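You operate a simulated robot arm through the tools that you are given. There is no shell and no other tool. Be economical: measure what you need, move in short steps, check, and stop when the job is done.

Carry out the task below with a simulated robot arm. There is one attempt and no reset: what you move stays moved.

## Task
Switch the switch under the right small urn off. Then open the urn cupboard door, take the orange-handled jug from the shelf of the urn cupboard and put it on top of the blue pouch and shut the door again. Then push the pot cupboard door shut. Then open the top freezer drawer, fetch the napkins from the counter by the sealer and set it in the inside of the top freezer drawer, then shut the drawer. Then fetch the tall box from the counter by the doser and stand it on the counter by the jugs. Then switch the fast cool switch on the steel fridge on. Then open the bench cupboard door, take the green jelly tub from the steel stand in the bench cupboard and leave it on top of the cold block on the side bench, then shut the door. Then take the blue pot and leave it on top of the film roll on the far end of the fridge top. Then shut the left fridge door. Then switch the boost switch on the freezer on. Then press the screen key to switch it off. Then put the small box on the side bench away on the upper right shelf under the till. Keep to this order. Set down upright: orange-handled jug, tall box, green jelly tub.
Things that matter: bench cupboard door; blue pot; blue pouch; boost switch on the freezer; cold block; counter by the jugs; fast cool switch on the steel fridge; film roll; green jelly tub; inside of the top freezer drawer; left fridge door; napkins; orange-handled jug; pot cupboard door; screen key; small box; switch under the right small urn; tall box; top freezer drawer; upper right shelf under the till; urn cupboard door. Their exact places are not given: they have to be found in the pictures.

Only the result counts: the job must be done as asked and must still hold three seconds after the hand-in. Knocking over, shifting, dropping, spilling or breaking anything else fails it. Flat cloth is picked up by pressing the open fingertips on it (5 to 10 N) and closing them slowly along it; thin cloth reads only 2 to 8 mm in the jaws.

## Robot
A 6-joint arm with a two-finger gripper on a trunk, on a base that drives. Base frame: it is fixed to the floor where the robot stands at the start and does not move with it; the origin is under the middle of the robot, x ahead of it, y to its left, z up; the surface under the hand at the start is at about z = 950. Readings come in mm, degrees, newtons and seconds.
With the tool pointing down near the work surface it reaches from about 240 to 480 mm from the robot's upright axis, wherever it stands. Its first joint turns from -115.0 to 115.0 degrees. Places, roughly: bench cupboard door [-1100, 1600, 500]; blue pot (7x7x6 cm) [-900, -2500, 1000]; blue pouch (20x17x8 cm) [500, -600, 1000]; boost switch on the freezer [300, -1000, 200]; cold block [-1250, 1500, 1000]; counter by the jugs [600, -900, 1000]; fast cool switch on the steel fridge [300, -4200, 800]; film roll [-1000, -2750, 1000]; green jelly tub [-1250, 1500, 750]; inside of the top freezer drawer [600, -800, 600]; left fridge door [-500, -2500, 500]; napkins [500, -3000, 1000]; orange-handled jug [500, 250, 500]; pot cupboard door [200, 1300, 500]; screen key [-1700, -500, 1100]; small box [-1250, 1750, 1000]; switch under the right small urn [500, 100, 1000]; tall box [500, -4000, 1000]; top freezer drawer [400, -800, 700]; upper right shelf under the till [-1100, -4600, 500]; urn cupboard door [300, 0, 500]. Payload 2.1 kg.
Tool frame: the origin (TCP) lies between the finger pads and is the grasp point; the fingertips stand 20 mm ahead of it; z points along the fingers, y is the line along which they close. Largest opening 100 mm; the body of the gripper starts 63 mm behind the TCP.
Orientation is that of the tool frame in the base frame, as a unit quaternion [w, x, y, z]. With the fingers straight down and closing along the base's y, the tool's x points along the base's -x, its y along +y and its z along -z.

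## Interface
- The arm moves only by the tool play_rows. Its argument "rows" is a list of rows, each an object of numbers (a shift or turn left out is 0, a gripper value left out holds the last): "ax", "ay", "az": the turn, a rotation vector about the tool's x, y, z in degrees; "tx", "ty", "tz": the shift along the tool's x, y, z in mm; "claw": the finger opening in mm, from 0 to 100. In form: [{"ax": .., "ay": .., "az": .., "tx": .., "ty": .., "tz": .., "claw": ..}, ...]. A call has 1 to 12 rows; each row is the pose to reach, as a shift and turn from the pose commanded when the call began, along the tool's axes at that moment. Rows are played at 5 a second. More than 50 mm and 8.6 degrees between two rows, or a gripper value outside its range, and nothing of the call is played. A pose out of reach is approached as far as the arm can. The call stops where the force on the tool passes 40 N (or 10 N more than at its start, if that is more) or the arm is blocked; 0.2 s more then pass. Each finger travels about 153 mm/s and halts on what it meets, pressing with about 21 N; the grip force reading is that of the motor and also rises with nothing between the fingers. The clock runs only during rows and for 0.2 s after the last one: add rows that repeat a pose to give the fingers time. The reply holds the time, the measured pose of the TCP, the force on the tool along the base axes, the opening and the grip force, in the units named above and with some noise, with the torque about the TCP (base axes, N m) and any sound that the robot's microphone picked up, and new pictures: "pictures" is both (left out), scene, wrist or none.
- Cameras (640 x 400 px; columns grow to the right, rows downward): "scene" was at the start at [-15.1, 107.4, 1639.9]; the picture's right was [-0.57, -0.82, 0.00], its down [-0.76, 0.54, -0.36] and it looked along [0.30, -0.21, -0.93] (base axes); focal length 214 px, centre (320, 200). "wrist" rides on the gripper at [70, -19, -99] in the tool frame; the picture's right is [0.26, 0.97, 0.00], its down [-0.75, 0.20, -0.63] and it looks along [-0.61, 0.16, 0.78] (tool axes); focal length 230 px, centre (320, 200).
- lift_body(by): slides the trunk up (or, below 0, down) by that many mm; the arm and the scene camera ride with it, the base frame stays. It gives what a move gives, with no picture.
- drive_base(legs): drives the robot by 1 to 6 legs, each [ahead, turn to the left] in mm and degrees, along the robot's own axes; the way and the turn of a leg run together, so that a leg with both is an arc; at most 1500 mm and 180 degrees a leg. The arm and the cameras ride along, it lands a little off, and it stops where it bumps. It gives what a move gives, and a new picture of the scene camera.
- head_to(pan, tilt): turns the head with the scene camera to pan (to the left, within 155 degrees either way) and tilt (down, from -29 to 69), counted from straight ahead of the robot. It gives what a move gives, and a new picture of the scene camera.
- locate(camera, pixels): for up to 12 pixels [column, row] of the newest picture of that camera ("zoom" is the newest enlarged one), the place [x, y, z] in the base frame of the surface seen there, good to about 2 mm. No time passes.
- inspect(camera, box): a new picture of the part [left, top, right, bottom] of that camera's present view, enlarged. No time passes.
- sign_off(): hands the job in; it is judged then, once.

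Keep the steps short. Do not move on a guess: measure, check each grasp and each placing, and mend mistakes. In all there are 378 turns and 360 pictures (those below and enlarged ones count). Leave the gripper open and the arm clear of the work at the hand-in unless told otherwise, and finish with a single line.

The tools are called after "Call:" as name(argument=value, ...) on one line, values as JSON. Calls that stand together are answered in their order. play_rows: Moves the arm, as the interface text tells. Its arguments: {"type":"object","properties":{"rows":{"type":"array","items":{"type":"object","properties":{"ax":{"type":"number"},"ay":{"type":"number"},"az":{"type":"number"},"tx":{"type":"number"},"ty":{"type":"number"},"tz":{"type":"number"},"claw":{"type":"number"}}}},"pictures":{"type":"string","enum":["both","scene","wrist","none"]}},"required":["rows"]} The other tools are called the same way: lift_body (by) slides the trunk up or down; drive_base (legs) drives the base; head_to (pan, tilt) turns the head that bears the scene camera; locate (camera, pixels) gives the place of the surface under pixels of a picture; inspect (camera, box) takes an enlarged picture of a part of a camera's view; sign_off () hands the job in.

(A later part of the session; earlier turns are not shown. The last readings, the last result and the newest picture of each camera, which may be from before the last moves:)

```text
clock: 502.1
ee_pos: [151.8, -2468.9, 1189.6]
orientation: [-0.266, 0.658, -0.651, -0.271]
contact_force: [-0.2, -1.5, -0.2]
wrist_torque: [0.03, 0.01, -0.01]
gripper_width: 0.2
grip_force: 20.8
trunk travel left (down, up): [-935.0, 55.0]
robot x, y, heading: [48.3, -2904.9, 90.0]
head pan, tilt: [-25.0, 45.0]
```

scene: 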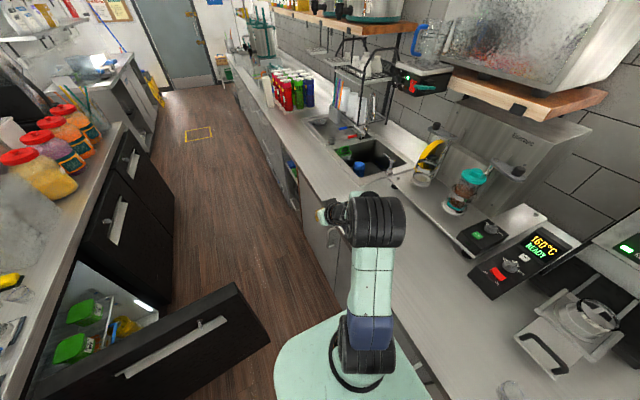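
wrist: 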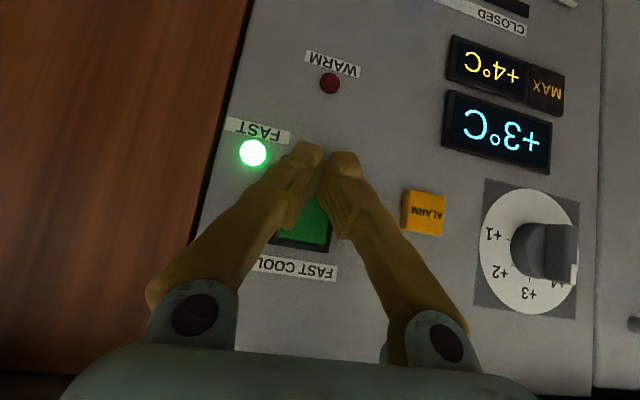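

Call:
drive_base(legs=[[0, 2.9], [450, 0], [0, -2.4], [500, 0], [0, 29.5], [750, 0]])

Call:
drive_base(legs=[[0, -28], [1450, 0], [550, 0], [0, 60]])

Call:
head_to(pan=10, tilt=40)

```text
clock: 513.2
ee_pos: [-521.8, -900.3, 1190.4]
orientation: [-0.184, 0.809, -0.448, -0.333]
contact_force: [0.3, -0.6, -0.2]
wrist_torque: [0.01, 0.02, 0.03]
gripper_width: 0.0
grip_force: 21.2
trunk travel left (down, up): [-935.0, 55.0]
robot x, y, heading: [-381.0, -1331.3, 121.5]
head pan, tilt: [-25.0, 45.0]
```

scene: 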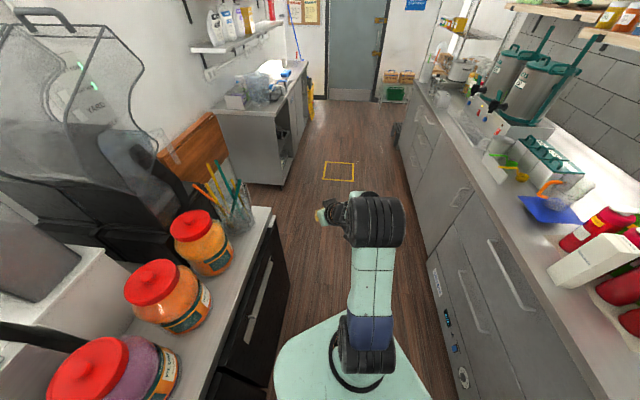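

```text
clock: 527.4
ee_pos: [-849.1, 971.4, 1189.7]
orientation: [-0.08, 0.903, -0.2, -0.371]
contact_force: [-1.0, 0.5, 0.4]
wrist_torque: [-0.03, 0.01, 0.03]
gripper_width: 0.2
grip_force: 21.4
trunk travel left (down, up): [-935.0, 55.0]
robot x, y, heading: [-496.0, 687.1, 154.1]
head pan, tilt: [-25.0, 45.0]
```

scene: 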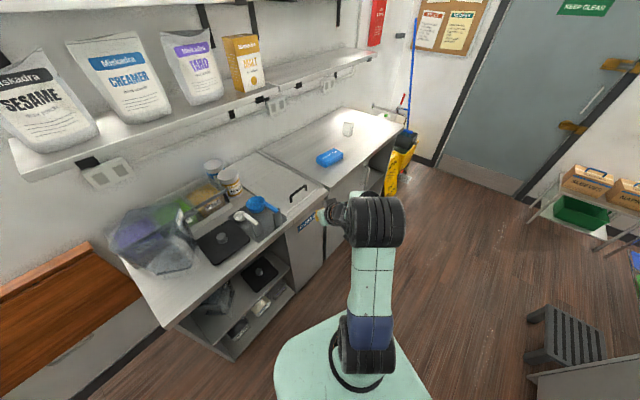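

```text
clock: 528.4
ee_pos: [-849.4, 971.2, 1190.0]
orientation: [-0.08, 0.903, -0.2, -0.37]
contact_force: [-0.1, -0.6, 0.7]
wrist_torque: [0.01, 0.0, 0.02]
gripper_width: 0.0
grip_force: 20.4
trunk travel left (down, up): [-935.0, 55.0]
robot x, y, heading: [-493.7, 686.7, 154.2]
head pan, tilt: [10.0, 40.0]
```

scene: 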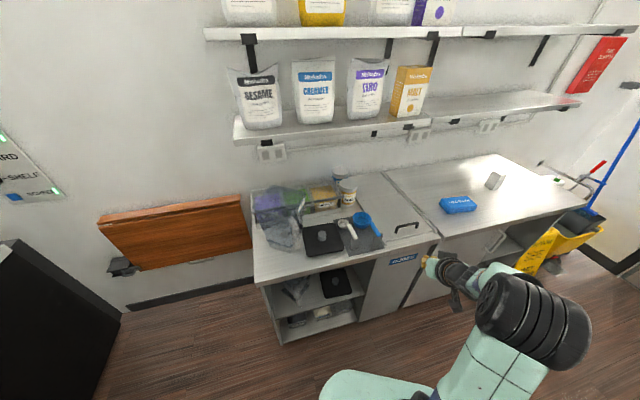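

Call:
inspect(camera="scene", box=[370, 150, 610, 310])

Call:
locate(camera="scene", pixels=[[440, 240], [500, 225], [497, 243], [490, 238], [450, 270], [540, 225], [458, 205], [494, 180], [540, 100], [360, 290], [575, 230]])

```text
2.50 times, centred on (490, 230) of scene
```

zoom: 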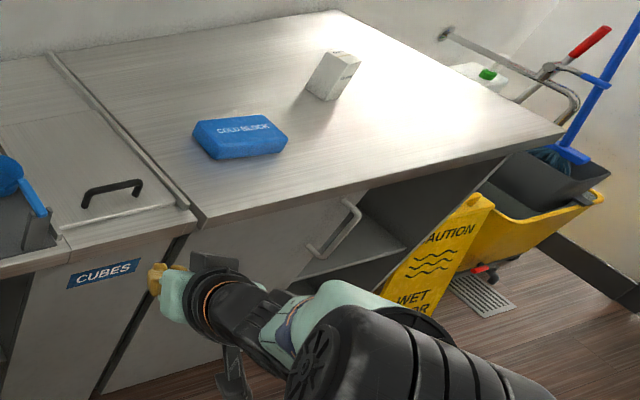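

```text
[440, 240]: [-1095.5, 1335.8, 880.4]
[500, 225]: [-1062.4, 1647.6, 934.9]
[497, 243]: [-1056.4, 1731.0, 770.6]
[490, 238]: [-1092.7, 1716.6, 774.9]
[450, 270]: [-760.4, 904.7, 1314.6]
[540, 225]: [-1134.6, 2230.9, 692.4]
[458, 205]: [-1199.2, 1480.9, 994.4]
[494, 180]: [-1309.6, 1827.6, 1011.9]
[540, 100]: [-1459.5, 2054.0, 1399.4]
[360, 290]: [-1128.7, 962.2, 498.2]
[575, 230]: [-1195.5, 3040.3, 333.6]
```

Bench door: front x≈-1095, hinge near y≈1320, handle bar at (-1055,1731), z≈690–820. Drive to (-490,1630) facing −x.

Call:
drive_base(legs=[[0, -64.2], [943, 0], [0, 90]])

Call:
lift_body(by=-400)

Call:
head_to(pan=0, tilt=35)

```text
clock: 539.9
ee_pos: [-934.4, 1739.3, 1190.3]
orientation: [0.001, 0.925, -0.001, -0.38]
contact_force: [0.0, 0.1, 0.2]
wrist_torque: [0.03, 0.0, -0.03]
gripper_width: 0.1
grip_force: 21.6
trunk travel left (down, up): [-935.0, 55.0]
robot x, y, heading: [-496.4, 1630.8, 178.9]
head pan, tilt: [10.0, 40.0]
```

scene: 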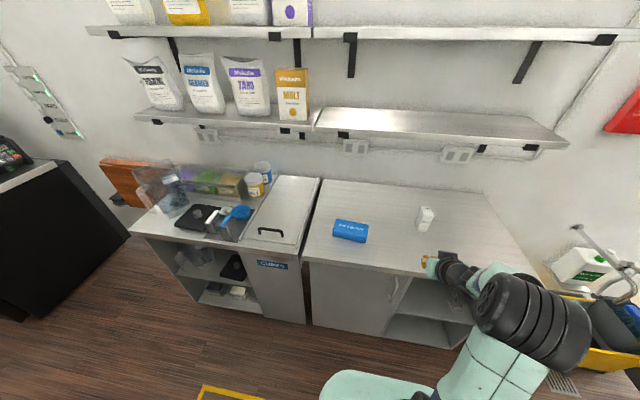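

```text
clock: 543.8
ee_pos: [-935.0, 1740.2, 790.1]
orientation: [0.001, 0.925, -0.001, -0.379]
contact_force: [-0.6, 0.6, -0.2]
wrist_torque: [0.01, -0.02, -0.01]
gripper_width: 0.1
grip_force: 21.0
trunk travel left (down, up): [-535.0, 455.0]
robot x, y, heading: [-498.7, 1633.7, 179.2]
head pan, tilt: [10.0, 40.0]
```

```text
clock: 544.5
ee_pos: [-935.4, 1739.3, 789.8]
orientation: [0.001, 0.926, -0.001, -0.378]
contact_force: [0.0, 0.7, 0.2]
wrist_torque: [0.01, 0.03, 0.02]
gripper_width: 0.2
grip_force: 21.3
trunk travel left (down, up): [-535.0, 455.0]
robot x, y, heading: [-493.1, 1633.5, 179.0]
head pan, tilt: [0.0, 35.0]
```

scene: 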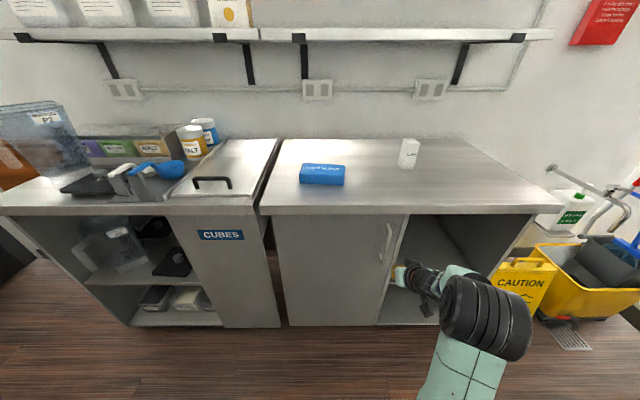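

Call:
locate(camera="scene", pixels=[[388, 228], [387, 242], [384, 258], [275, 218], [288, 320], [406, 218], [383, 318], [340, 212], [322, 175], [408, 150], [345, 185], [300, 180]])

Call:
play_rows(rows=[{"claw": 30}, {"claw": 60}], pictures="wrist")

```text
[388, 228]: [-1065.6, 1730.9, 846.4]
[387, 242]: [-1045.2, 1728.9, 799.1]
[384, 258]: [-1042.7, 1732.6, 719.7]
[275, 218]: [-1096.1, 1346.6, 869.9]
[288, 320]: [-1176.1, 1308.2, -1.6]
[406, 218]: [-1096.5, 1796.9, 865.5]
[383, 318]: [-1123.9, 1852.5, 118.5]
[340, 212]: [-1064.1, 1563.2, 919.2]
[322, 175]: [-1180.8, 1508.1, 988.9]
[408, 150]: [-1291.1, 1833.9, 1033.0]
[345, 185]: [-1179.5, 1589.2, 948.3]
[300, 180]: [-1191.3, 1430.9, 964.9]
```

```text
clock: 545.1
ee_pos: [-934.7, 1739.7, 789.9]
orientation: [0.001, 0.925, -0.001, -0.38]
contact_force: [-0.3, 0.0, 0.5]
wrist_torque: [0.0, 0.0, -0.01]
gripper_width: 60.1
grip_force: 0.1
trunk travel left (down, up): [-535.0, 455.0]
robot x, y, heading: [-495.6, 1630.6, 179.3]
head pan, tilt: [0.0, 35.0]
```

wrist: 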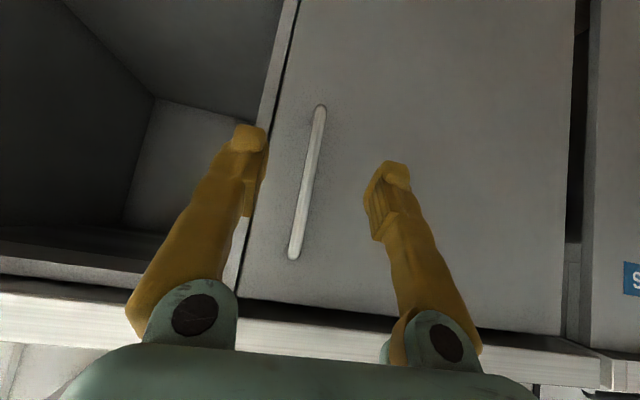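

Move onto the bar: (-1048,1730,765).

Call:
play_rows(rows=[{"tx": 5, "ty": 10, "tz": 20}, {"tx": -15, "ty": 10, "tz": 45}, {"tx": -38, "ty": 10, "tz": 72}, {"tx": -62, "ty": 10, "tz": 97}], pictures="wrist")

```text
clock: 546.1
ee_pos: [-1048.3, 1728.0, 763.3]
orientation: [0.001, 0.925, 0.0, -0.38]
contact_force: [-0.3, 0.6, -0.5]
wrist_torque: [-0.02, -0.01, 0.0]
gripper_width: 60.1
grip_force: 0.0
trunk travel left (down, up): [-535.0, 455.0]
robot x, y, heading: [-495.6, 1632.9, 179.3]
head pan, tilt: [0.0, 35.0]
```

wrist: 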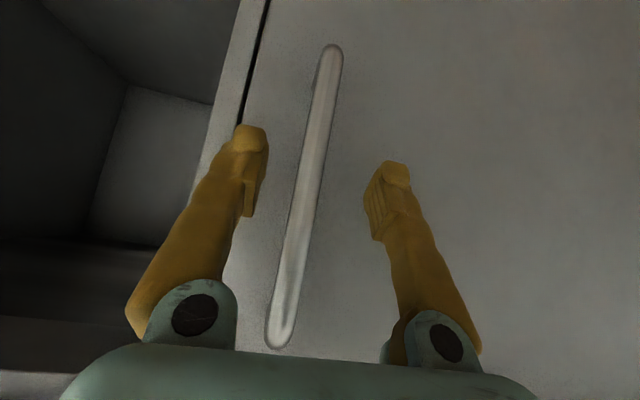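

Close and pull along the arc.

Call:
play_rows(rows=[{"claw": 30}, {"claw": 8}, {"claw": 0}, {"claw": 0}, {"tx": 12, "tz": -12, "ty": 2.5}, {"tx": 24, "tz": -24, "ty": 5.9}, {"tx": 36, "tz": -36, "ty": 10}, {"tx": 48, "tz": -48, "ty": 14.7}, {"tx": 60, "tz": -59, "ty": 20}, {"tx": 71.5, "tz": -70.7, "ty": 26.4}, {"tx": 83, "tz": -82, "ty": 33.5}, {"tx": 94, "tz": -93, "ty": 41}], pictures="scene")

```text
clock: 548.7
ee_pos: [-914.7, 1689.4, 764.2]
orientation: [-0.001, 0.925, -0.001, -0.381]
contact_force: [-2.5, -6.1, 1.2]
wrist_torque: [-0.06, -0.07, -0.07]
gripper_width: 0.0
grip_force: 29.3
trunk travel left (down, up): [-535.0, 455.0]
robot x, y, heading: [-498.2, 1631.4, 179.5]
head pan, tilt: [0.0, 35.0]
```

scene: 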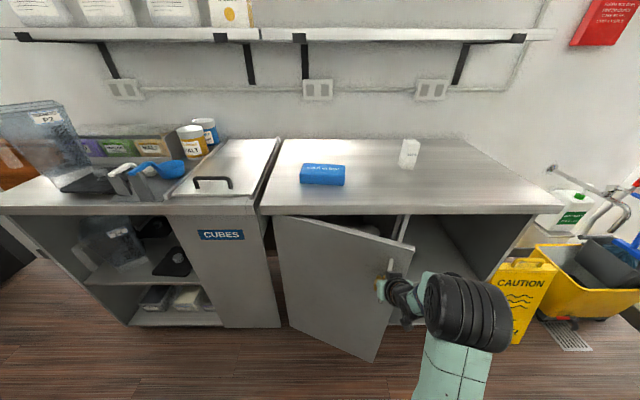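

The door is open ~22°. Release and back the arm off; then use the from-above hook again.

Call:
play_rows(rows=[{"claw": 50}, {"claw": 100}, {"claw": 100}], pictures="none")

Call:
drive_base(legs=[[-130, 0]])

Call:
lift_body(by=240)

Call:
play_rows(rows=[{"ay": 8, "claw": 50}, {"ay": 16, "claw": 0}, {"ay": 24}, {"ay": 32}, {"ay": 40}, {"ay": 45}], pictures="scene")

```text
clock: 549.5
ee_pos: [-913.8, 1689.9, 764.3]
orientation: [0.001, 0.925, -0.002, -0.38]
contact_force: [0.0, -0.3, -0.3]
wrist_torque: [-0.01, -0.04, -0.02]
gripper_width: 99.9
grip_force: 0.1
trunk travel left (down, up): [-535.0, 455.0]
robot x, y, heading: [-498.3, 1627.3, 179.3]
head pan, tilt: [0.0, 35.0]
```

```text
clock: 550.8
ee_pos: [-784.3, 1689.1, 763.9]
orientation: [0.001, 0.925, -0.001, -0.38]
contact_force: [-0.1, -0.7, -0.5]
wrist_torque: [0.01, 0.0, 0.0]
gripper_width: 100.0
grip_force: 0.1
trunk travel left (down, up): [-535.0, 455.0]
robot x, y, heading: [-364.5, 1629.6, 179.5]
head pan, tilt: [0.0, 35.0]
```

scene: 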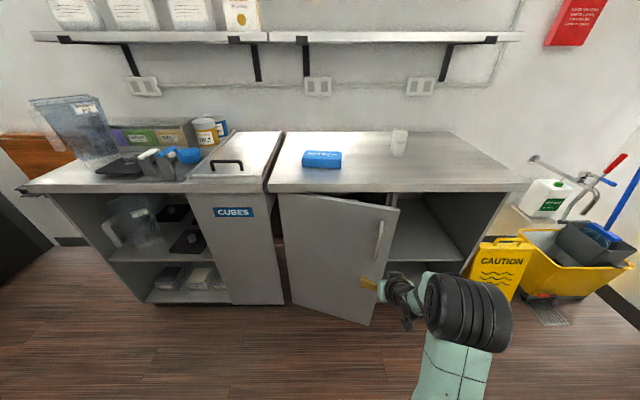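

```text
clock: 553.3
ee_pos: [-783.7, 1687.7, 1004.5]
orientation: [0.0, 0.925, -0.002, -0.38]
contact_force: [-0.7, 0.1, -0.1]
wrist_torque: [0.0, 0.01, 0.02]
gripper_width: 100.1
grip_force: 0.0
trunk travel left (down, up): [-775.0, 215.0]
robot x, y, heading: [-365.8, 1629.2, 179.2]
head pan, tilt: [0.0, 35.0]
```

```text
clock: 554.7
ee_pos: [-785.4, 1688.8, 1005.3]
orientation: [0.0, 1.0, -0.003, 0.004]
contact_force: [0.1, -0.7, 0.0]
wrist_torque: [-0.02, 0.0, 0.01]
gripper_width: 0.0
grip_force: 21.0
out of reach, approached as far as the arm can: row 2, 3, 4
trunk travel left (down, up): [-775.0, 215.0]
robot x, y, heading: [-365.9, 1631.0, 179.1]
head pan, tilt: [0.0, 35.0]
```

scene: 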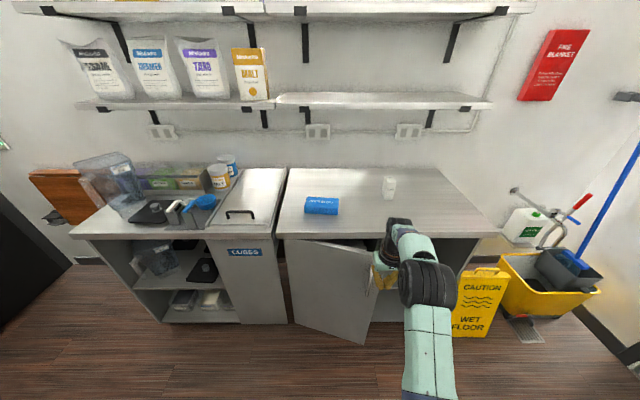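

Call:
locate(camera="scene", pixels=[[290, 242], [320, 244], [345, 247], [370, 252], [355, 246], [345, 237], [300, 235]])

```text
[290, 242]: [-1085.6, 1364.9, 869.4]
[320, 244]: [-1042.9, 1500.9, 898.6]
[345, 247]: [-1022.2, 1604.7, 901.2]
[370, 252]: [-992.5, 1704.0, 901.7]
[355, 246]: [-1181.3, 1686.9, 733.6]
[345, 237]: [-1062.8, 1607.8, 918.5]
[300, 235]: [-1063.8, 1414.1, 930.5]
```

Door sits at ~16°. Tilt the tool 20° forward, go over the gap at y≈1735.

Call:
play_rows(rows=[{"ay": -7, "ty": -15}, {"ay": -14, "ty": -30}, {"ay": -20, "ty": -46}], pictures="none")

Call:
drive_base(legs=[[235, 0]])

Call:
head_to(pan=0, tilt=55)

```text
clock: 555.5
ee_pos: [-785.0, 1735.6, 1003.9]
orientation: [0.001, 0.985, -0.002, -0.171]
contact_force: [-0.1, 0.9, 0.0]
wrist_torque: [0.02, 0.0, 0.01]
gripper_width: 0.0
grip_force: 21.2
trunk travel left (down, up): [-775.0, 215.0]
robot x, y, heading: [-367.6, 1633.8, 179.1]
head pan, tilt: [0.0, 35.0]
```

```text
clock: 557.2
ee_pos: [-1019.0, 1739.2, 1004.6]
orientation: [0.0, 0.985, -0.003, -0.171]
contact_force: [2.1, -0.3, 0.3]
wrist_torque: [0.0, -0.03, 0.02]
gripper_width: 0.1
grip_force: 20.6
trunk travel left (down, up): [-775.0, 215.0]
robot x, y, heading: [-599.5, 1633.7, 179.3]
head pan, tilt: [0.0, 35.0]
```

scene: 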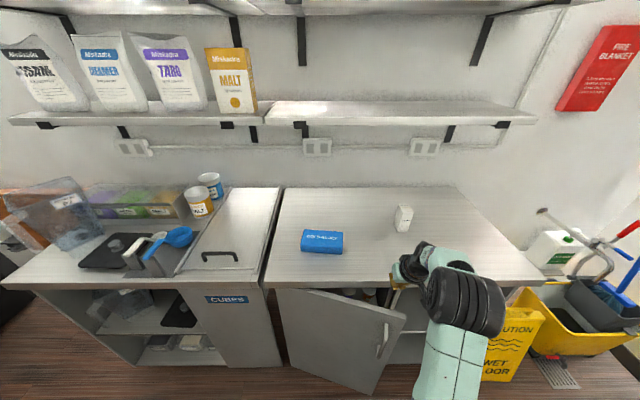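

```text
clock: 558.0
ee_pos: [-1018.1, 1739.1, 1004.3]
orientation: [0.001, 0.985, -0.003, -0.171]
contact_force: [0.1, -1.0, 0.1]
wrist_torque: [0.03, 0.02, 0.02]
gripper_width: 0.0
grip_force: 21.0
trunk travel left (down, up): [-775.0, 215.0]
robot x, y, heading: [-597.1, 1631.8, 179.2]
head pan, tilt: [0.0, 55.0]
```

scene: 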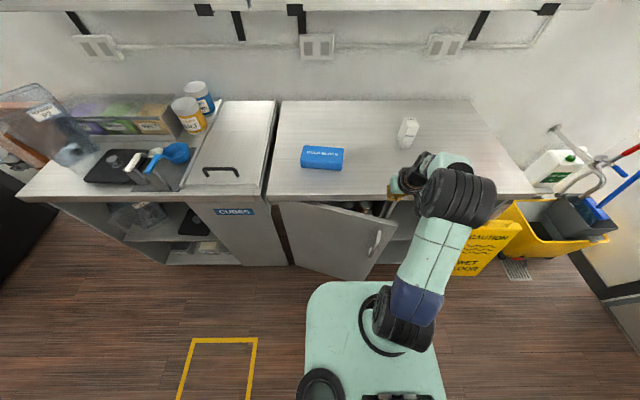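

Call:
locate(camera="scene", pixels=[[330, 208], [350, 212], [370, 216], [390, 221], [395, 226], [370, 213], [340, 198], [365, 207]])

Call:
inspect(camera="scene", box=[320, 170, 440, 245])

```text
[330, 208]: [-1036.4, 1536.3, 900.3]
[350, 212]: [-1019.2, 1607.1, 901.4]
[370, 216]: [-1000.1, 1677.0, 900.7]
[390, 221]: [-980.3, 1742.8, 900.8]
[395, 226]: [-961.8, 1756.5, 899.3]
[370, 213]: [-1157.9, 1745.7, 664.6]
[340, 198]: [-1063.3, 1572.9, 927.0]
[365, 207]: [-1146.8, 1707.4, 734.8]
```

```text
5.33 times, centred on (380, 208) of scene
```

zoom: 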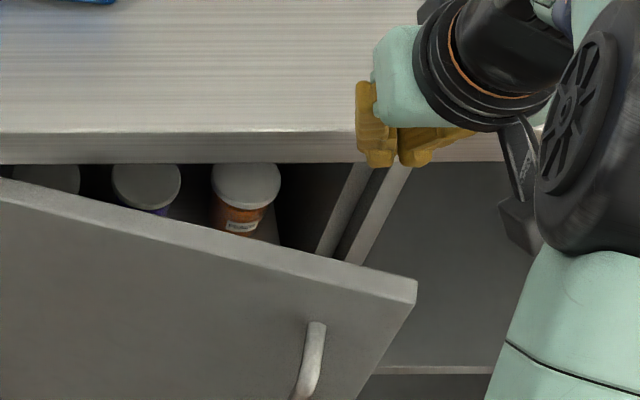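

Gap is fine: shift 13 mm in, 34 mm left, then lower 124 mm.

Call:
play_rows(rows=[{"tx": -6, "tz": 2, "ty": 17}, {"tx": -12, "tz": 4.4, "ty": 34}], pictures="none")

Call:
lift_body(by=-124)

Call:
drive_base(legs=[[-140, 0]])

```text
clock: 558.6
ee_pos: [-1031.7, 1703.1, 1003.6]
orientation: [0.0, 0.985, -0.003, -0.17]
contact_force: [-0.5, -0.2, -1.2]
wrist_torque: [0.0, 0.01, 0.01]
gripper_width: 0.0
grip_force: 21.1
trunk travel left (down, up): [-775.0, 215.0]
robot x, y, heading: [-598.3, 1627.9, 179.1]
head pan, tilt: [0.0, 55.0]
```

```text
clock: 560.2
ee_pos: [-1031.2, 1704.0, 879.5]
orientation: [0.0, 0.985, -0.004, -0.17]
contact_force: [0.2, 1.1, -1.0]
wrist_torque: [0.01, -0.03, 0.04]
gripper_width: 0.0
grip_force: 21.0
trunk travel left (down, up): [-651.0, 339.0]
robot x, y, heading: [-601.0, 1629.4, 179.3]
head pan, tilt: [0.0, 55.0]
```

```text
clock: 561.5
ee_pos: [-890.9, 1701.6, 879.6]
orientation: [0.0, 0.985, -0.003, -0.17]
contact_force: [-0.3, 0.4, -0.7]
wrist_torque: [0.02, 0.0, -0.03]
gripper_width: 0.0
grip_force: 21.1
trunk travel left (down, up): [-651.0, 339.0]
robot x, y, heading: [-456.6, 1633.4, 179.4]
head pan, tilt: [0.0, 55.0]
```

scene: 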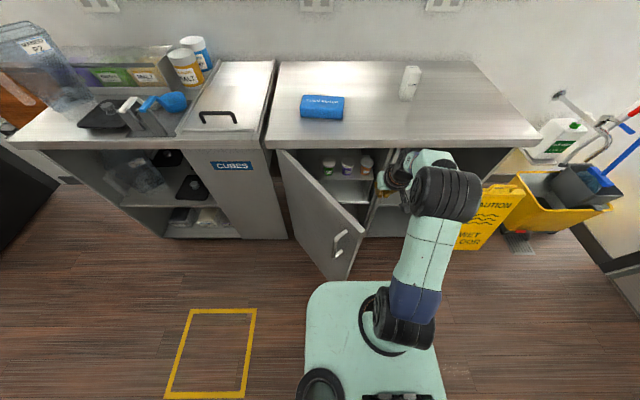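

The door is at ~45°. Sweep the hand left inside it to open it wider.

Call:
play_rows(rows=[{"ty": 45}, {"ty": 90}, {"ty": 135}, {"ty": 180}, {"ty": 225}, {"ty": 260}], pictures="scene")

```text
clock: 562.9
ee_pos: [-892.9, 1437.9, 879.4]
orientation: [-0.001, 0.985, -0.003, -0.17]
contact_force: [-0.2, -0.4, -1.0]
wrist_torque: [0.04, -0.01, 0.02]
gripper_width: 0.0
grip_force: 21.2
trunk travel left (down, up): [-651.0, 339.0]
robot x, y, heading: [-461.4, 1633.5, 179.4]
head pan, tilt: [0.0, 55.0]
```

scene: 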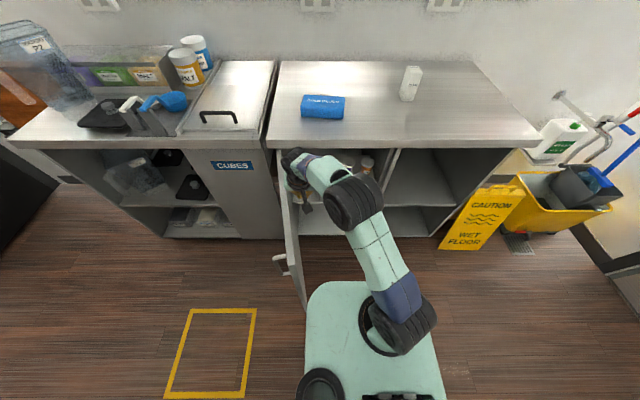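

The door is ~80° open. Bring the arm back right and look inside.

Call:
play_rows(rows=[{"ty": -45}, {"ty": -90}, {"ty": -135}, {"ty": -180}, {"ty": -225}, {"ty": -265}], pictures="none")

Call:
drive_base(legs=[[-150, 0]])

Call:
lift_body(by=-200)

Call:
head_to(pan=3, tilt=30)

Call:
inspect(camera="scene", box=[230, 150, 430, 290])

```text
clock: 564.3
ee_pos: [-889.5, 1708.2, 877.0]
orientation: [0.001, 0.985, -0.004, -0.17]
contact_force: [0.1, 0.7, 0.2]
wrist_torque: [0.0, -0.03, -0.01]
gripper_width: 0.0
grip_force: 21.1
trunk travel left (down, up): [-651.0, 339.0]
robot x, y, heading: [-462.3, 1629.0, 179.4]
head pan, tilt: [0.0, 55.0]
```

```text
clock: 565.7
ee_pos: [-741.5, 1704.6, 877.4]
orientation: [0.001, 0.985, -0.002, -0.171]
contact_force: [0.4, 0.3, 0.3]
wrist_torque: [0.0, 0.01, 0.0]
gripper_width: 0.2
grip_force: 21.1
trunk travel left (down, up): [-651.0, 339.0]
robot x, y, heading: [-311.0, 1629.4, 179.2]
head pan, tilt: [0.0, 55.0]
```

scene: 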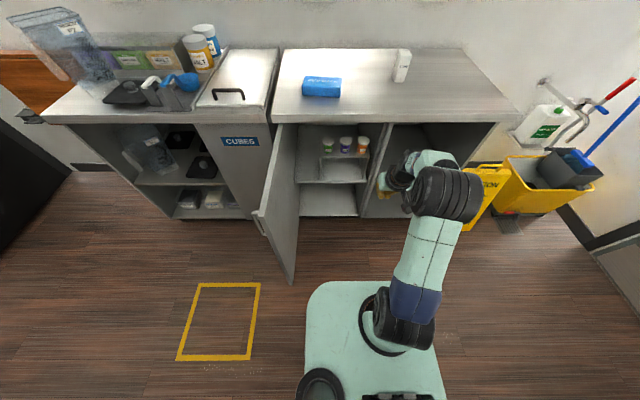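

```text
clock: 567.8
ee_pos: [-740.3, 1704.9, 677.6]
orientation: [0.001, 0.985, -0.002, -0.17]
contact_force: [0.8, -0.8, 0.8]
wrist_torque: [0.04, -0.01, 0.01]
gripper_width: 0.0
grip_force: 21.4
trunk travel left (down, up): [-451.0, 539.0]
robot x, y, heading: [-313.9, 1626.5, 179.5]
head pan, tilt: [0.0, 55.0]
```

```text
clock: 568.7
ee_pos: [-741.0, 1704.7, 676.7]
orientation: [0.001, 0.985, -0.002, -0.17]
contact_force: [0.0, 0.2, 0.5]
wrist_torque: [0.0, -0.01, 0.0]
gripper_width: 0.4
grip_force: 20.7
trunk travel left (down, up): [-451.0, 539.0]
robot x, y, heading: [-312.0, 1629.5, 179.2]
head pan, tilt: [3.0, 30.0]
```

scene: 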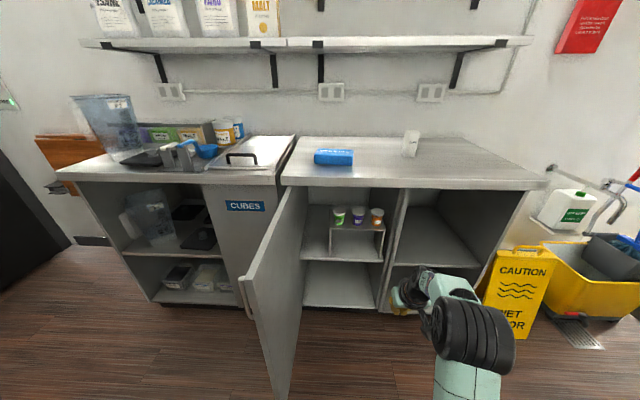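

```text
2.86 times, centred on (330, 220) of scene
```

zoom: 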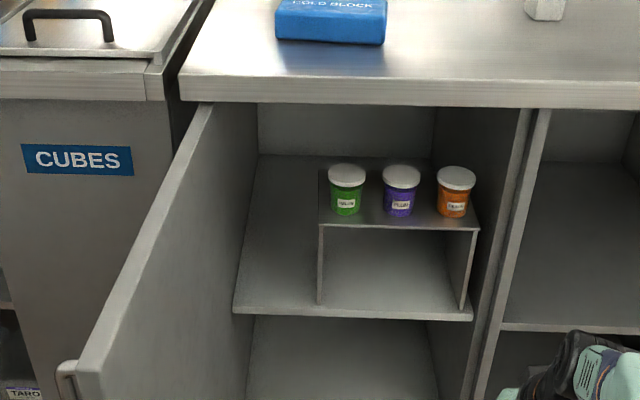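

The green tub is at zoom (346,190), purple and orange to its right. Measure.

Call:
locate(camera="zoom", pixels=[[346, 173], [346, 195], [346, 212], [328, 180], [365, 180], [347, 222], [325, 225], [401, 178], [475, 225], [400, 195], [330, 190], [200, 110]])

Call:
locate(camera="scene", pixels=[[314, 156], [353, 158], [316, 151], [352, 152], [333, 155], [318, 166], [350, 167], [308, 188], [268, 250], [290, 195]])

```text
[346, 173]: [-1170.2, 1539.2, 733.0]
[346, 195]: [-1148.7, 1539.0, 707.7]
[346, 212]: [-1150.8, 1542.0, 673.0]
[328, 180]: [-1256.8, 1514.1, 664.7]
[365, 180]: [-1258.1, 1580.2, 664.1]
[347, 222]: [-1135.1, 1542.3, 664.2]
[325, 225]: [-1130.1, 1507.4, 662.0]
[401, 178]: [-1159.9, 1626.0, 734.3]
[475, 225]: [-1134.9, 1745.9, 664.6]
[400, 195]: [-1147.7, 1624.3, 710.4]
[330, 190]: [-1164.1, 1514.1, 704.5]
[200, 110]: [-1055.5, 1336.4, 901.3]
```

```text
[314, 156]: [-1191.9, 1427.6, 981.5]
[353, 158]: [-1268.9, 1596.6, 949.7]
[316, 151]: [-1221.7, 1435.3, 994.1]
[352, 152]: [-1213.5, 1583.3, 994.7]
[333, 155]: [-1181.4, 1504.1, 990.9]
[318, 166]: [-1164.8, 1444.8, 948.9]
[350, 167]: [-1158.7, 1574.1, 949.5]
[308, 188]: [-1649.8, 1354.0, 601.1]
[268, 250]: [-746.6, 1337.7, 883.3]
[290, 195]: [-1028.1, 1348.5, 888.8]
```

Green tub: centre (-1175,1541), Ø≈53, z 664–734. Pitch the tool to ~35° and shift left 163 mm.

Call:
play_rows(rows=[{"ay": -7, "ty": 33, "claw": 30}, {"ay": -14, "ty": 66, "claw": 60}, {"ay": -21, "ty": 99, "claw": 70}, {"ay": -28, "ty": 131}, {"ay": -35, "ty": 163}], pictures="none")

Call:
lift_body(by=30)

```text
clock: 569.9
ee_pos: [-741.9, 1542.2, 679.3]
orientation: [-0.001, 0.888, -0.003, -0.459]
contact_force: [0.2, -0.3, -0.7]
wrist_torque: [-0.02, -0.02, -0.03]
gripper_width: 70.1
grip_force: 0.0
trunk travel left (down, up): [-451.0, 539.0]
robot x, y, heading: [-311.7, 1627.8, 179.2]
head pan, tilt: [3.0, 30.0]
```

```text
clock: 570.7
ee_pos: [-741.7, 1542.5, 708.1]
orientation: [-0.001, 0.889, -0.003, -0.459]
contact_force: [-0.9, -0.1, -0.5]
wrist_torque: [0.03, -0.04, 0.0]
gripper_width: 69.9
grip_force: 0.1
trunk travel left (down, up): [-481.0, 509.0]
robot x, y, heading: [-312.2, 1628.5, 179.4]
head pan, tilt: [3.0, 30.0]
```

Call:
drive_base(legs=[[290, 0]])

Call:
play_rows(rows=[{"tz": 0}], pictures="wrist")

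Call:
locate(camera="wrist", pixels=[[320, 110], [320, 130], [310, 150], [290, 120], [345, 120], [320, 90], [250, 110]])

```text
clock: 572.7
ee_pos: [-1032.5, 1547.4, 707.4]
orientation: [0.0, 0.889, -0.002, -0.459]
contact_force: [0.6, -0.1, 0.4]
wrist_torque: [-0.01, 0.0, -0.01]
gripper_width: 69.9
grip_force: 0.1
trunk travel left (down, up): [-481.0, 509.0]
robot x, y, heading: [-603.4, 1632.0, 179.0]
head pan, tilt: [3.0, 30.0]
```

scene: 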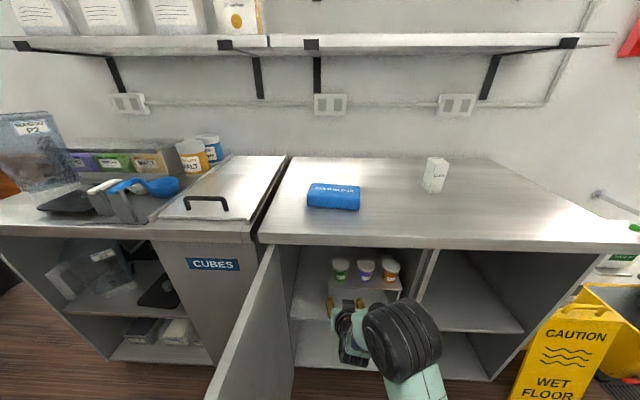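

```text
clock: 573.1
ee_pos: [-1032.2, 1548.1, 707.9]
orientation: [0.0, 0.888, -0.003, -0.46]
contact_force: [-0.5, 0.5, 0.2]
wrist_torque: [0.02, 0.0, 0.0]
gripper_width: 70.2
grip_force: 0.1
trunk travel left (down, up): [-481.0, 509.0]
robot x, y, heading: [-598.6, 1632.2, 179.0]
head pan, tilt: [3.0, 30.0]
```

wrist: 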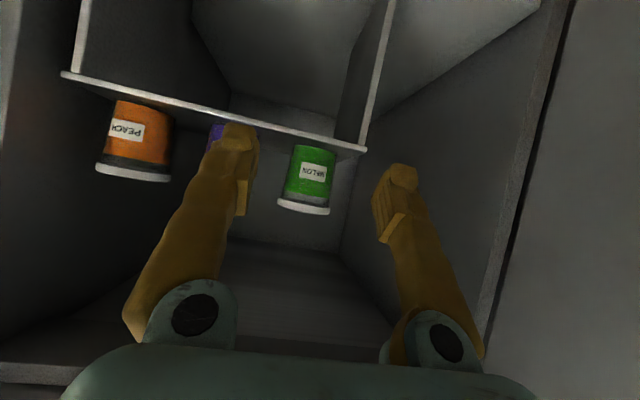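

```text
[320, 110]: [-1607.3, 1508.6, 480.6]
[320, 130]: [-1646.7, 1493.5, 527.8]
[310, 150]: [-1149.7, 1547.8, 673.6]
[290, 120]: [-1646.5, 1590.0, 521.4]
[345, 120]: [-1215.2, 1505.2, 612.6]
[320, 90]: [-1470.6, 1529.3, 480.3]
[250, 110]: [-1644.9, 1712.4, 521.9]
```

Advance around the tub: 140 mm ahead, 7 mm left, 8 mm down.

Call:
play_rows(rows=[{"tx": -12, "tz": 28, "ty": 7}, {"tx": -31, "tz": 56, "ty": 7}, {"tx": -50, "tz": 84, "ty": 7}], pictures="wrist")

Call:
locate(camera="wrist", pixels=[[300, 200], [320, 200], [340, 205], [280, 195], [310, 230], [310, 180]])

```text
clock: 573.9
ee_pos: [-1129.1, 1540.8, 702.0]
orientation: [0.0, 0.889, -0.002, -0.459]
contact_force: [0.1, 0.0, 0.9]
wrist_torque: [-0.03, 0.02, -0.01]
gripper_width: 70.0
grip_force: 0.1
trunk travel left (down, up): [-481.0, 509.0]
robot x, y, heading: [-598.4, 1633.5, 179.0]
head pan, tilt: [3.0, 30.0]
```

wrist: 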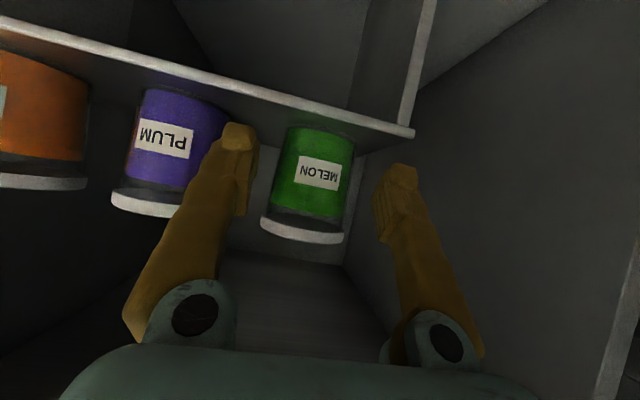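

```text
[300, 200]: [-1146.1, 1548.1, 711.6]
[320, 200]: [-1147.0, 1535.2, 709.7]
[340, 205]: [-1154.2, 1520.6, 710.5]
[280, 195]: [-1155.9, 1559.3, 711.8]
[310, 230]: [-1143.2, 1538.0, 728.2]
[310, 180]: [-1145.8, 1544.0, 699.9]
```

Centred. Forward 43 mm and close.

Call:
play_rows(rows=[{"tx": -12, "tz": 18}, {"tx": -25, "tz": 35}, {"tx": -25, "tz": 35, "claw": 60}, {"tx": -25, "tz": 35, "claw": 45}, {"tx": -25, "tz": 35, "claw": 30}, {"tx": -25, "tz": 35, "claw": 30}], pictures="wrist")

```text
clock: 575.3
ee_pos: [-1172.8, 1541.4, 700.4]
orientation: [-0.001, 0.888, -0.004, -0.459]
contact_force: [-1.4, 0.3, 1.2]
wrist_torque: [0.01, 0.03, 0.01]
gripper_width: 51.2
grip_force: 21.1
trunk travel left (down, up): [-481.0, 509.0]
robot x, y, heading: [-599.9, 1632.5, 179.2]
head pan, tilt: [3.0, 30.0]
```

wrist: 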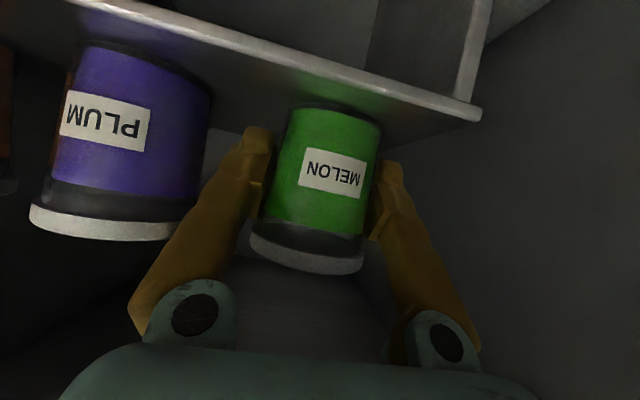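

Gripped (51 mm). Lift 30 mm and back out.

Call:
lift_body(by=30)

Call:
drive_base(legs=[[-330, 0]])

Call:
lift_body(by=390)

Call:
head_to(pan=0, tilt=42)

Call:
locate(camera="scene", pixels=[[320, 160], [300, 165], [340, 165], [320, 175]])

```text
clock: 576.0
ee_pos: [-1173.8, 1542.4, 729.0]
orientation: [-0.001, 0.889, -0.004, -0.459]
contact_force: [0.2, -0.8, -1.2]
wrist_torque: [0.0, -0.02, -0.05]
gripper_width: 51.2
grip_force: 21.0
trunk travel left (down, up): [-511.0, 479.0]
robot x, y, heading: [-602.1, 1630.0, 179.0]
head pan, tilt: [3.0, 30.0]
```

```text
clock: 578.2
ee_pos: [-844.0, 1534.0, 730.2]
orientation: [0.001, 0.889, 0.001, -0.459]
contact_force: [0.1, -0.1, -1.8]
wrist_torque: [0.03, -0.02, -0.01]
gripper_width: 51.2
grip_force: 20.8
trunk travel left (down, up): [-511.0, 479.0]
robot x, y, heading: [-274.8, 1625.5, 179.4]
head pan, tilt: [3.0, 30.0]
```

scene: 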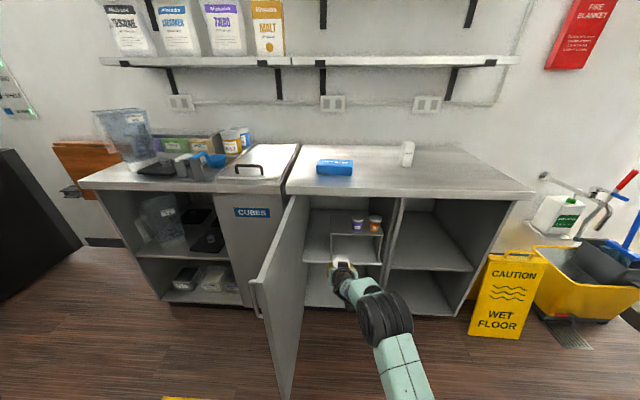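

```text
clock: 582.0
ee_pos: [-844.6, 1532.7, 1118.3]
orientation: [0.001, 0.889, 0.001, -0.459]
contact_force: [0.7, 1.1, -1.0]
wrist_torque: [-0.02, 0.02, -0.01]
gripper_width: 50.9
grip_force: 21.1
trunk travel left (down, up): [-901.0, 89.0]
robot x, y, heading: [-273.4, 1628.7, 179.6]
head pan, tilt: [3.0, 30.0]
```

```text
clock: 582.7
ee_pos: [-845.2, 1533.9, 1120.0]
orientation: [0.001, 0.888, 0.001, -0.459]
contact_force: [0.5, -0.4, -1.4]
wrist_torque: [-0.01, 0.01, -0.01]
gripper_width: 51.2
grip_force: 21.4
trunk travel left (down, up): [-901.0, 89.0]
robot x, y, heading: [-274.9, 1629.1, 179.9]
head pan, tilt: [0.0, 42.0]
```

scene: 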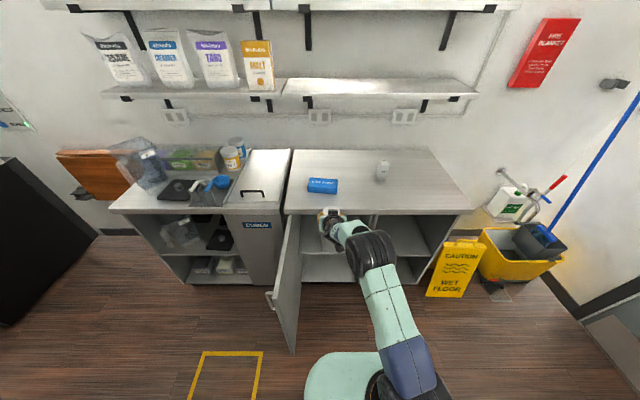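

```text
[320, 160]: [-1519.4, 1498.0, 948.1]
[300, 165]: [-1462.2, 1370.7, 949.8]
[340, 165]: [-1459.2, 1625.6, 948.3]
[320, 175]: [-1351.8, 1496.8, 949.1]
```

Call:
inspect(camera="scene", box=[290, 150, 370, 220])

Call:
locate(camera="scene", pixels=[[310, 180], [337, 181], [309, 186], [336, 187], [323, 183], [382, 165]])

```text
5.71 times, centred on (330, 185) of scene
```

zoom: 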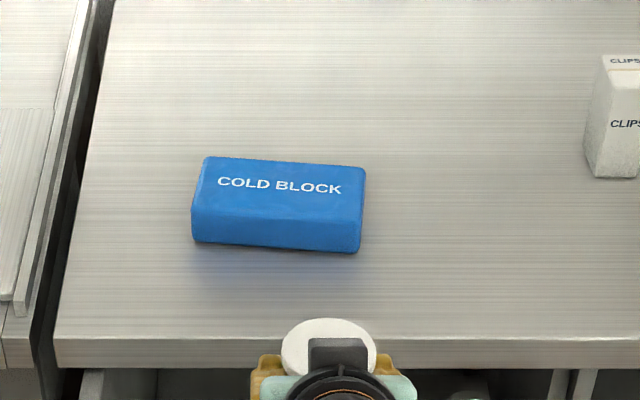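

```text
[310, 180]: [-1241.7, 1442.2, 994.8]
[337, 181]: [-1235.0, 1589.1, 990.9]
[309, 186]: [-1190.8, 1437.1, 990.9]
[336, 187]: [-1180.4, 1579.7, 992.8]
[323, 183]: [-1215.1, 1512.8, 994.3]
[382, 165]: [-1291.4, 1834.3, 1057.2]
```

Block top z≈994, centre (-1218,1512). Drive over it and lower.

Call:
play_rows(rows=[{"ty": 11}, {"ty": 21}], pictures="none")

Call:
drive_base(legs=[[370, 0]])

Call:
lift_body(by=-78)

Call:
play_rows(rows=[{"tz": 0}], pictures="both")

```text
clock: 583.3
ee_pos: [-846.5, 1511.6, 1119.1]
orientation: [0.001, 0.889, 0.0, -0.458]
contact_force: [-0.4, -1.0, -1.2]
wrist_torque: [-0.01, 0.01, 0.01]
gripper_width: 51.3
grip_force: 20.7
trunk travel left (down, up): [-901.0, 89.0]
robot x, y, heading: [-272.6, 1627.4, 179.8]
head pan, tilt: [0.0, 42.0]
```

```text
clock: 585.7
ee_pos: [-1217.1, 1516.0, 1119.7]
orientation: [0.001, 0.888, 0.001, -0.46]
contact_force: [-0.1, 0.0, -0.8]
wrist_torque: [0.0, -0.02, 0.02]
gripper_width: 51.2
grip_force: 20.9
trunk travel left (down, up): [-901.0, 89.0]
robot x, y, heading: [-646.8, 1631.6, 179.6]
head pan, tilt: [0.0, 42.0]
```

scene: 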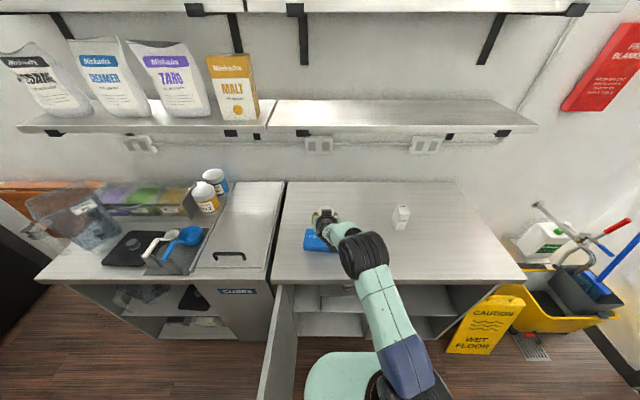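

```text
clock: 586.8
ee_pos: [-1217.0, 1515.3, 1040.7]
orientation: [0.002, 0.888, 0.001, -0.459]
contact_force: [0.3, -0.4, -0.8]
wrist_torque: [-0.01, 0.0, 0.01]
gripper_width: 51.1
grip_force: 20.8
trunk travel left (down, up): [-823.0, 167.0]
robot x, y, heading: [-646.1, 1636.4, 179.5]
head pan, tilt: [0.0, 42.0]
```

```text
clock: 587.2
ee_pos: [-1217.8, 1516.9, 1041.8]
orientation: [0.001, 0.888, 0.001, -0.459]
contact_force: [-0.3, 0.0, -1.0]
wrist_torque: [0.01, -0.01, 0.0]
gripper_width: 50.9
grip_force: 21.0
trunk travel left (down, up): [-823.0, 167.0]
robot x, y, heading: [-645.7, 1629.7, 179.8]
head pan, tilt: [0.0, 42.0]
```

scene: 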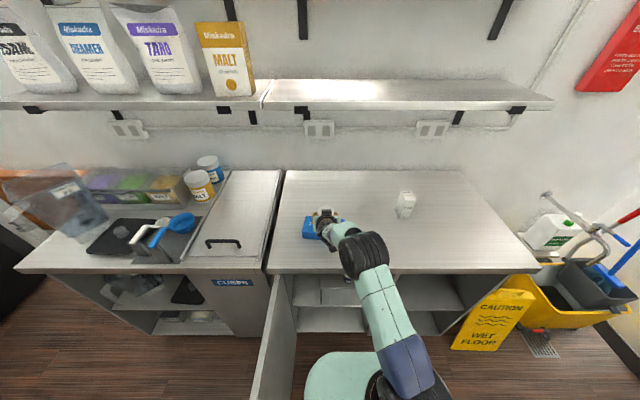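
wrist: 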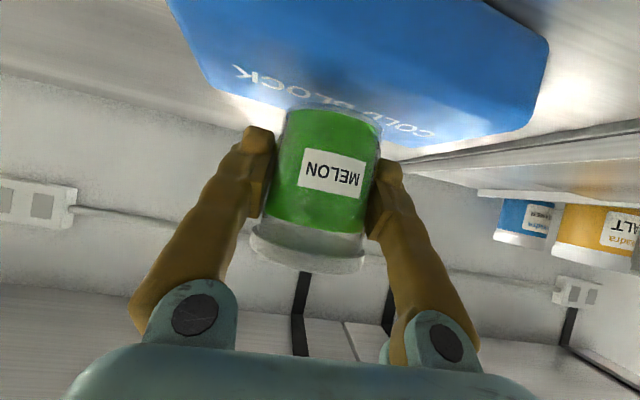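

Lower the last ~11 mm until contact.

Call:
play_rows(rows=[{"tx": 4.9, "tz": 3.5}, {"tx": 7.3, "tz": 5.2}, {"tx": 9, "tz": 6.4}, {"tx": 10.6, "tz": 7.5}], pictures="wrist")

```text
clock: 588.2
ee_pos: [-1218.1, 1515.7, 1030.2]
orientation: [0.001, 0.888, -0.001, -0.46]
contact_force: [-2.9, -1.3, 7.5]
wrist_torque: [-0.05, 0.1, -0.02]
gripper_width: 51.1
grip_force: 20.8
trunk travel left (down, up): [-823.0, 167.0]
robot x, y, heading: [-643.4, 1629.2, 179.2]
head pan, tilt: [0.0, 42.0]
```

wrist: 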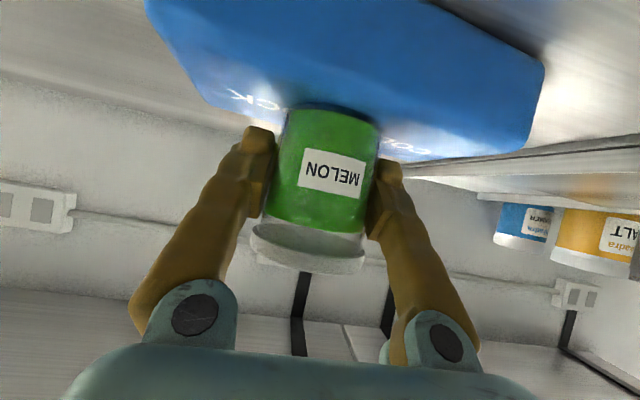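

Resting on the block. Open and withdraw.

Call:
play_rows(rows=[{"claw": 58}, {"claw": 70}, {"claw": 85}, {"claw": 85}, {"claw": 85, "tz": -40}, {"claw": 85, "tz": -80}, {"claw": 85, "tz": -115}], pictures="wrist")

```text
clock: 589.8
ee_pos: [-1121.2, 1514.5, 1095.6]
orientation: [0.0, 0.888, -0.001, -0.46]
contact_force: [0.9, -0.2, -0.7]
wrist_torque: [-0.02, -0.01, -0.01]
gripper_width: 84.7
grip_force: 0.1
trunk travel left (down, up): [-823.0, 167.0]
robot x, y, heading: [-645.0, 1632.0, 179.3]
head pan, tilt: [0.0, 42.0]
```

wrist: 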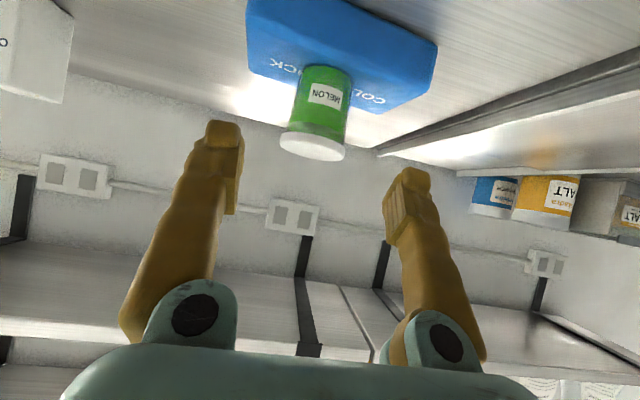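

The green tub stands on the cold block. Now go around the open door's outer side to push it shut.

Call:
drive_base(legs=[[-350, 0], [0, 90.7], [650, 0], [0, -138]])

Call:
lift_body(by=-400)

Call:
lift_body(by=-150)

Call:
head_to(pan=0, tilt=35)

```text
clock: 605.0
ee_pos: [-686.7, 1254.5, 1094.2]
orientation: [-0.19, 0.808, -0.37, -0.418]
contact_force: [1.1, -0.1, 0.2]
wrist_torque: [-0.01, 0.02, 0.01]
gripper_width: 84.8
grip_force: 0.1
trunk travel left (down, up): [-823.0, 167.0]
robot x, y, heading: [-287.1, 969.7, 130.3]
head pan, tilt: [0.0, 42.0]
```

scene: 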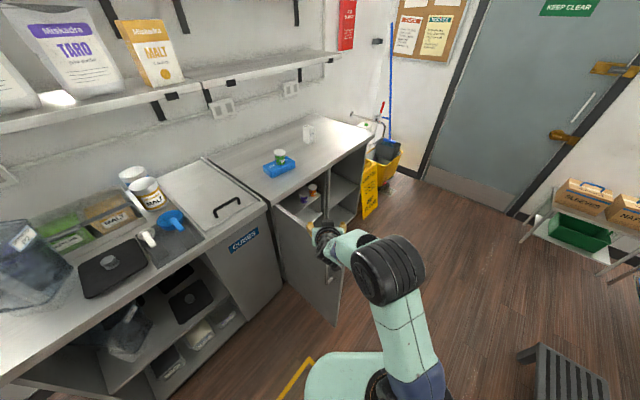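

```text
clock: 608.8
ee_pos: [-686.3, 1254.0, 694.5]
orientation: [-0.189, 0.809, -0.369, -0.417]
contact_force: [0.0, -0.1, -0.5]
wrist_torque: [0.02, 0.03, 0.0]
gripper_width: 84.8
grip_force: 0.2
trunk travel left (down, up): [-423.0, 567.0]
robot x, y, heading: [-290.2, 970.5, 130.4]
head pan, tilt: [0.0, 42.0]
```

```text
clock: 610.6
ee_pos: [-686.8, 1255.2, 544.7]
orientation: [-0.19, 0.808, -0.369, -0.417]
contact_force: [-0.1, -0.2, -0.7]
wrist_torque: [0.04, 0.0, -0.04]
gripper_width: 85.1
grip_force: 0.1
trunk travel left (down, up): [-273.0, 717.0]
robot x, y, heading: [-288.0, 967.6, 130.4]
head pan, tilt: [0.0, 42.0]
```

```text
clock: 611.2
ee_pos: [-686.2, 1253.7, 544.5]
orientation: [-0.19, 0.808, -0.37, -0.417]
contact_force: [0.2, -0.4, 0.2]
wrist_torque: [0.01, 0.0, -0.01]
gripper_width: 84.9
grip_force: 0.0
trunk travel left (down, up): [-273.0, 717.0]
robot x, y, heading: [-285.5, 971.6, 130.3]
head pan, tilt: [0.0, 35.0]
```

scene: 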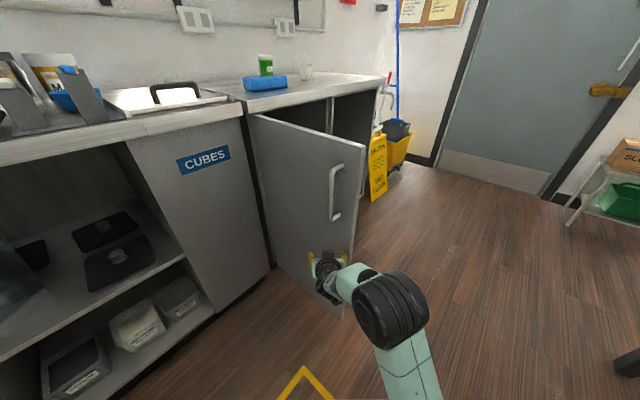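

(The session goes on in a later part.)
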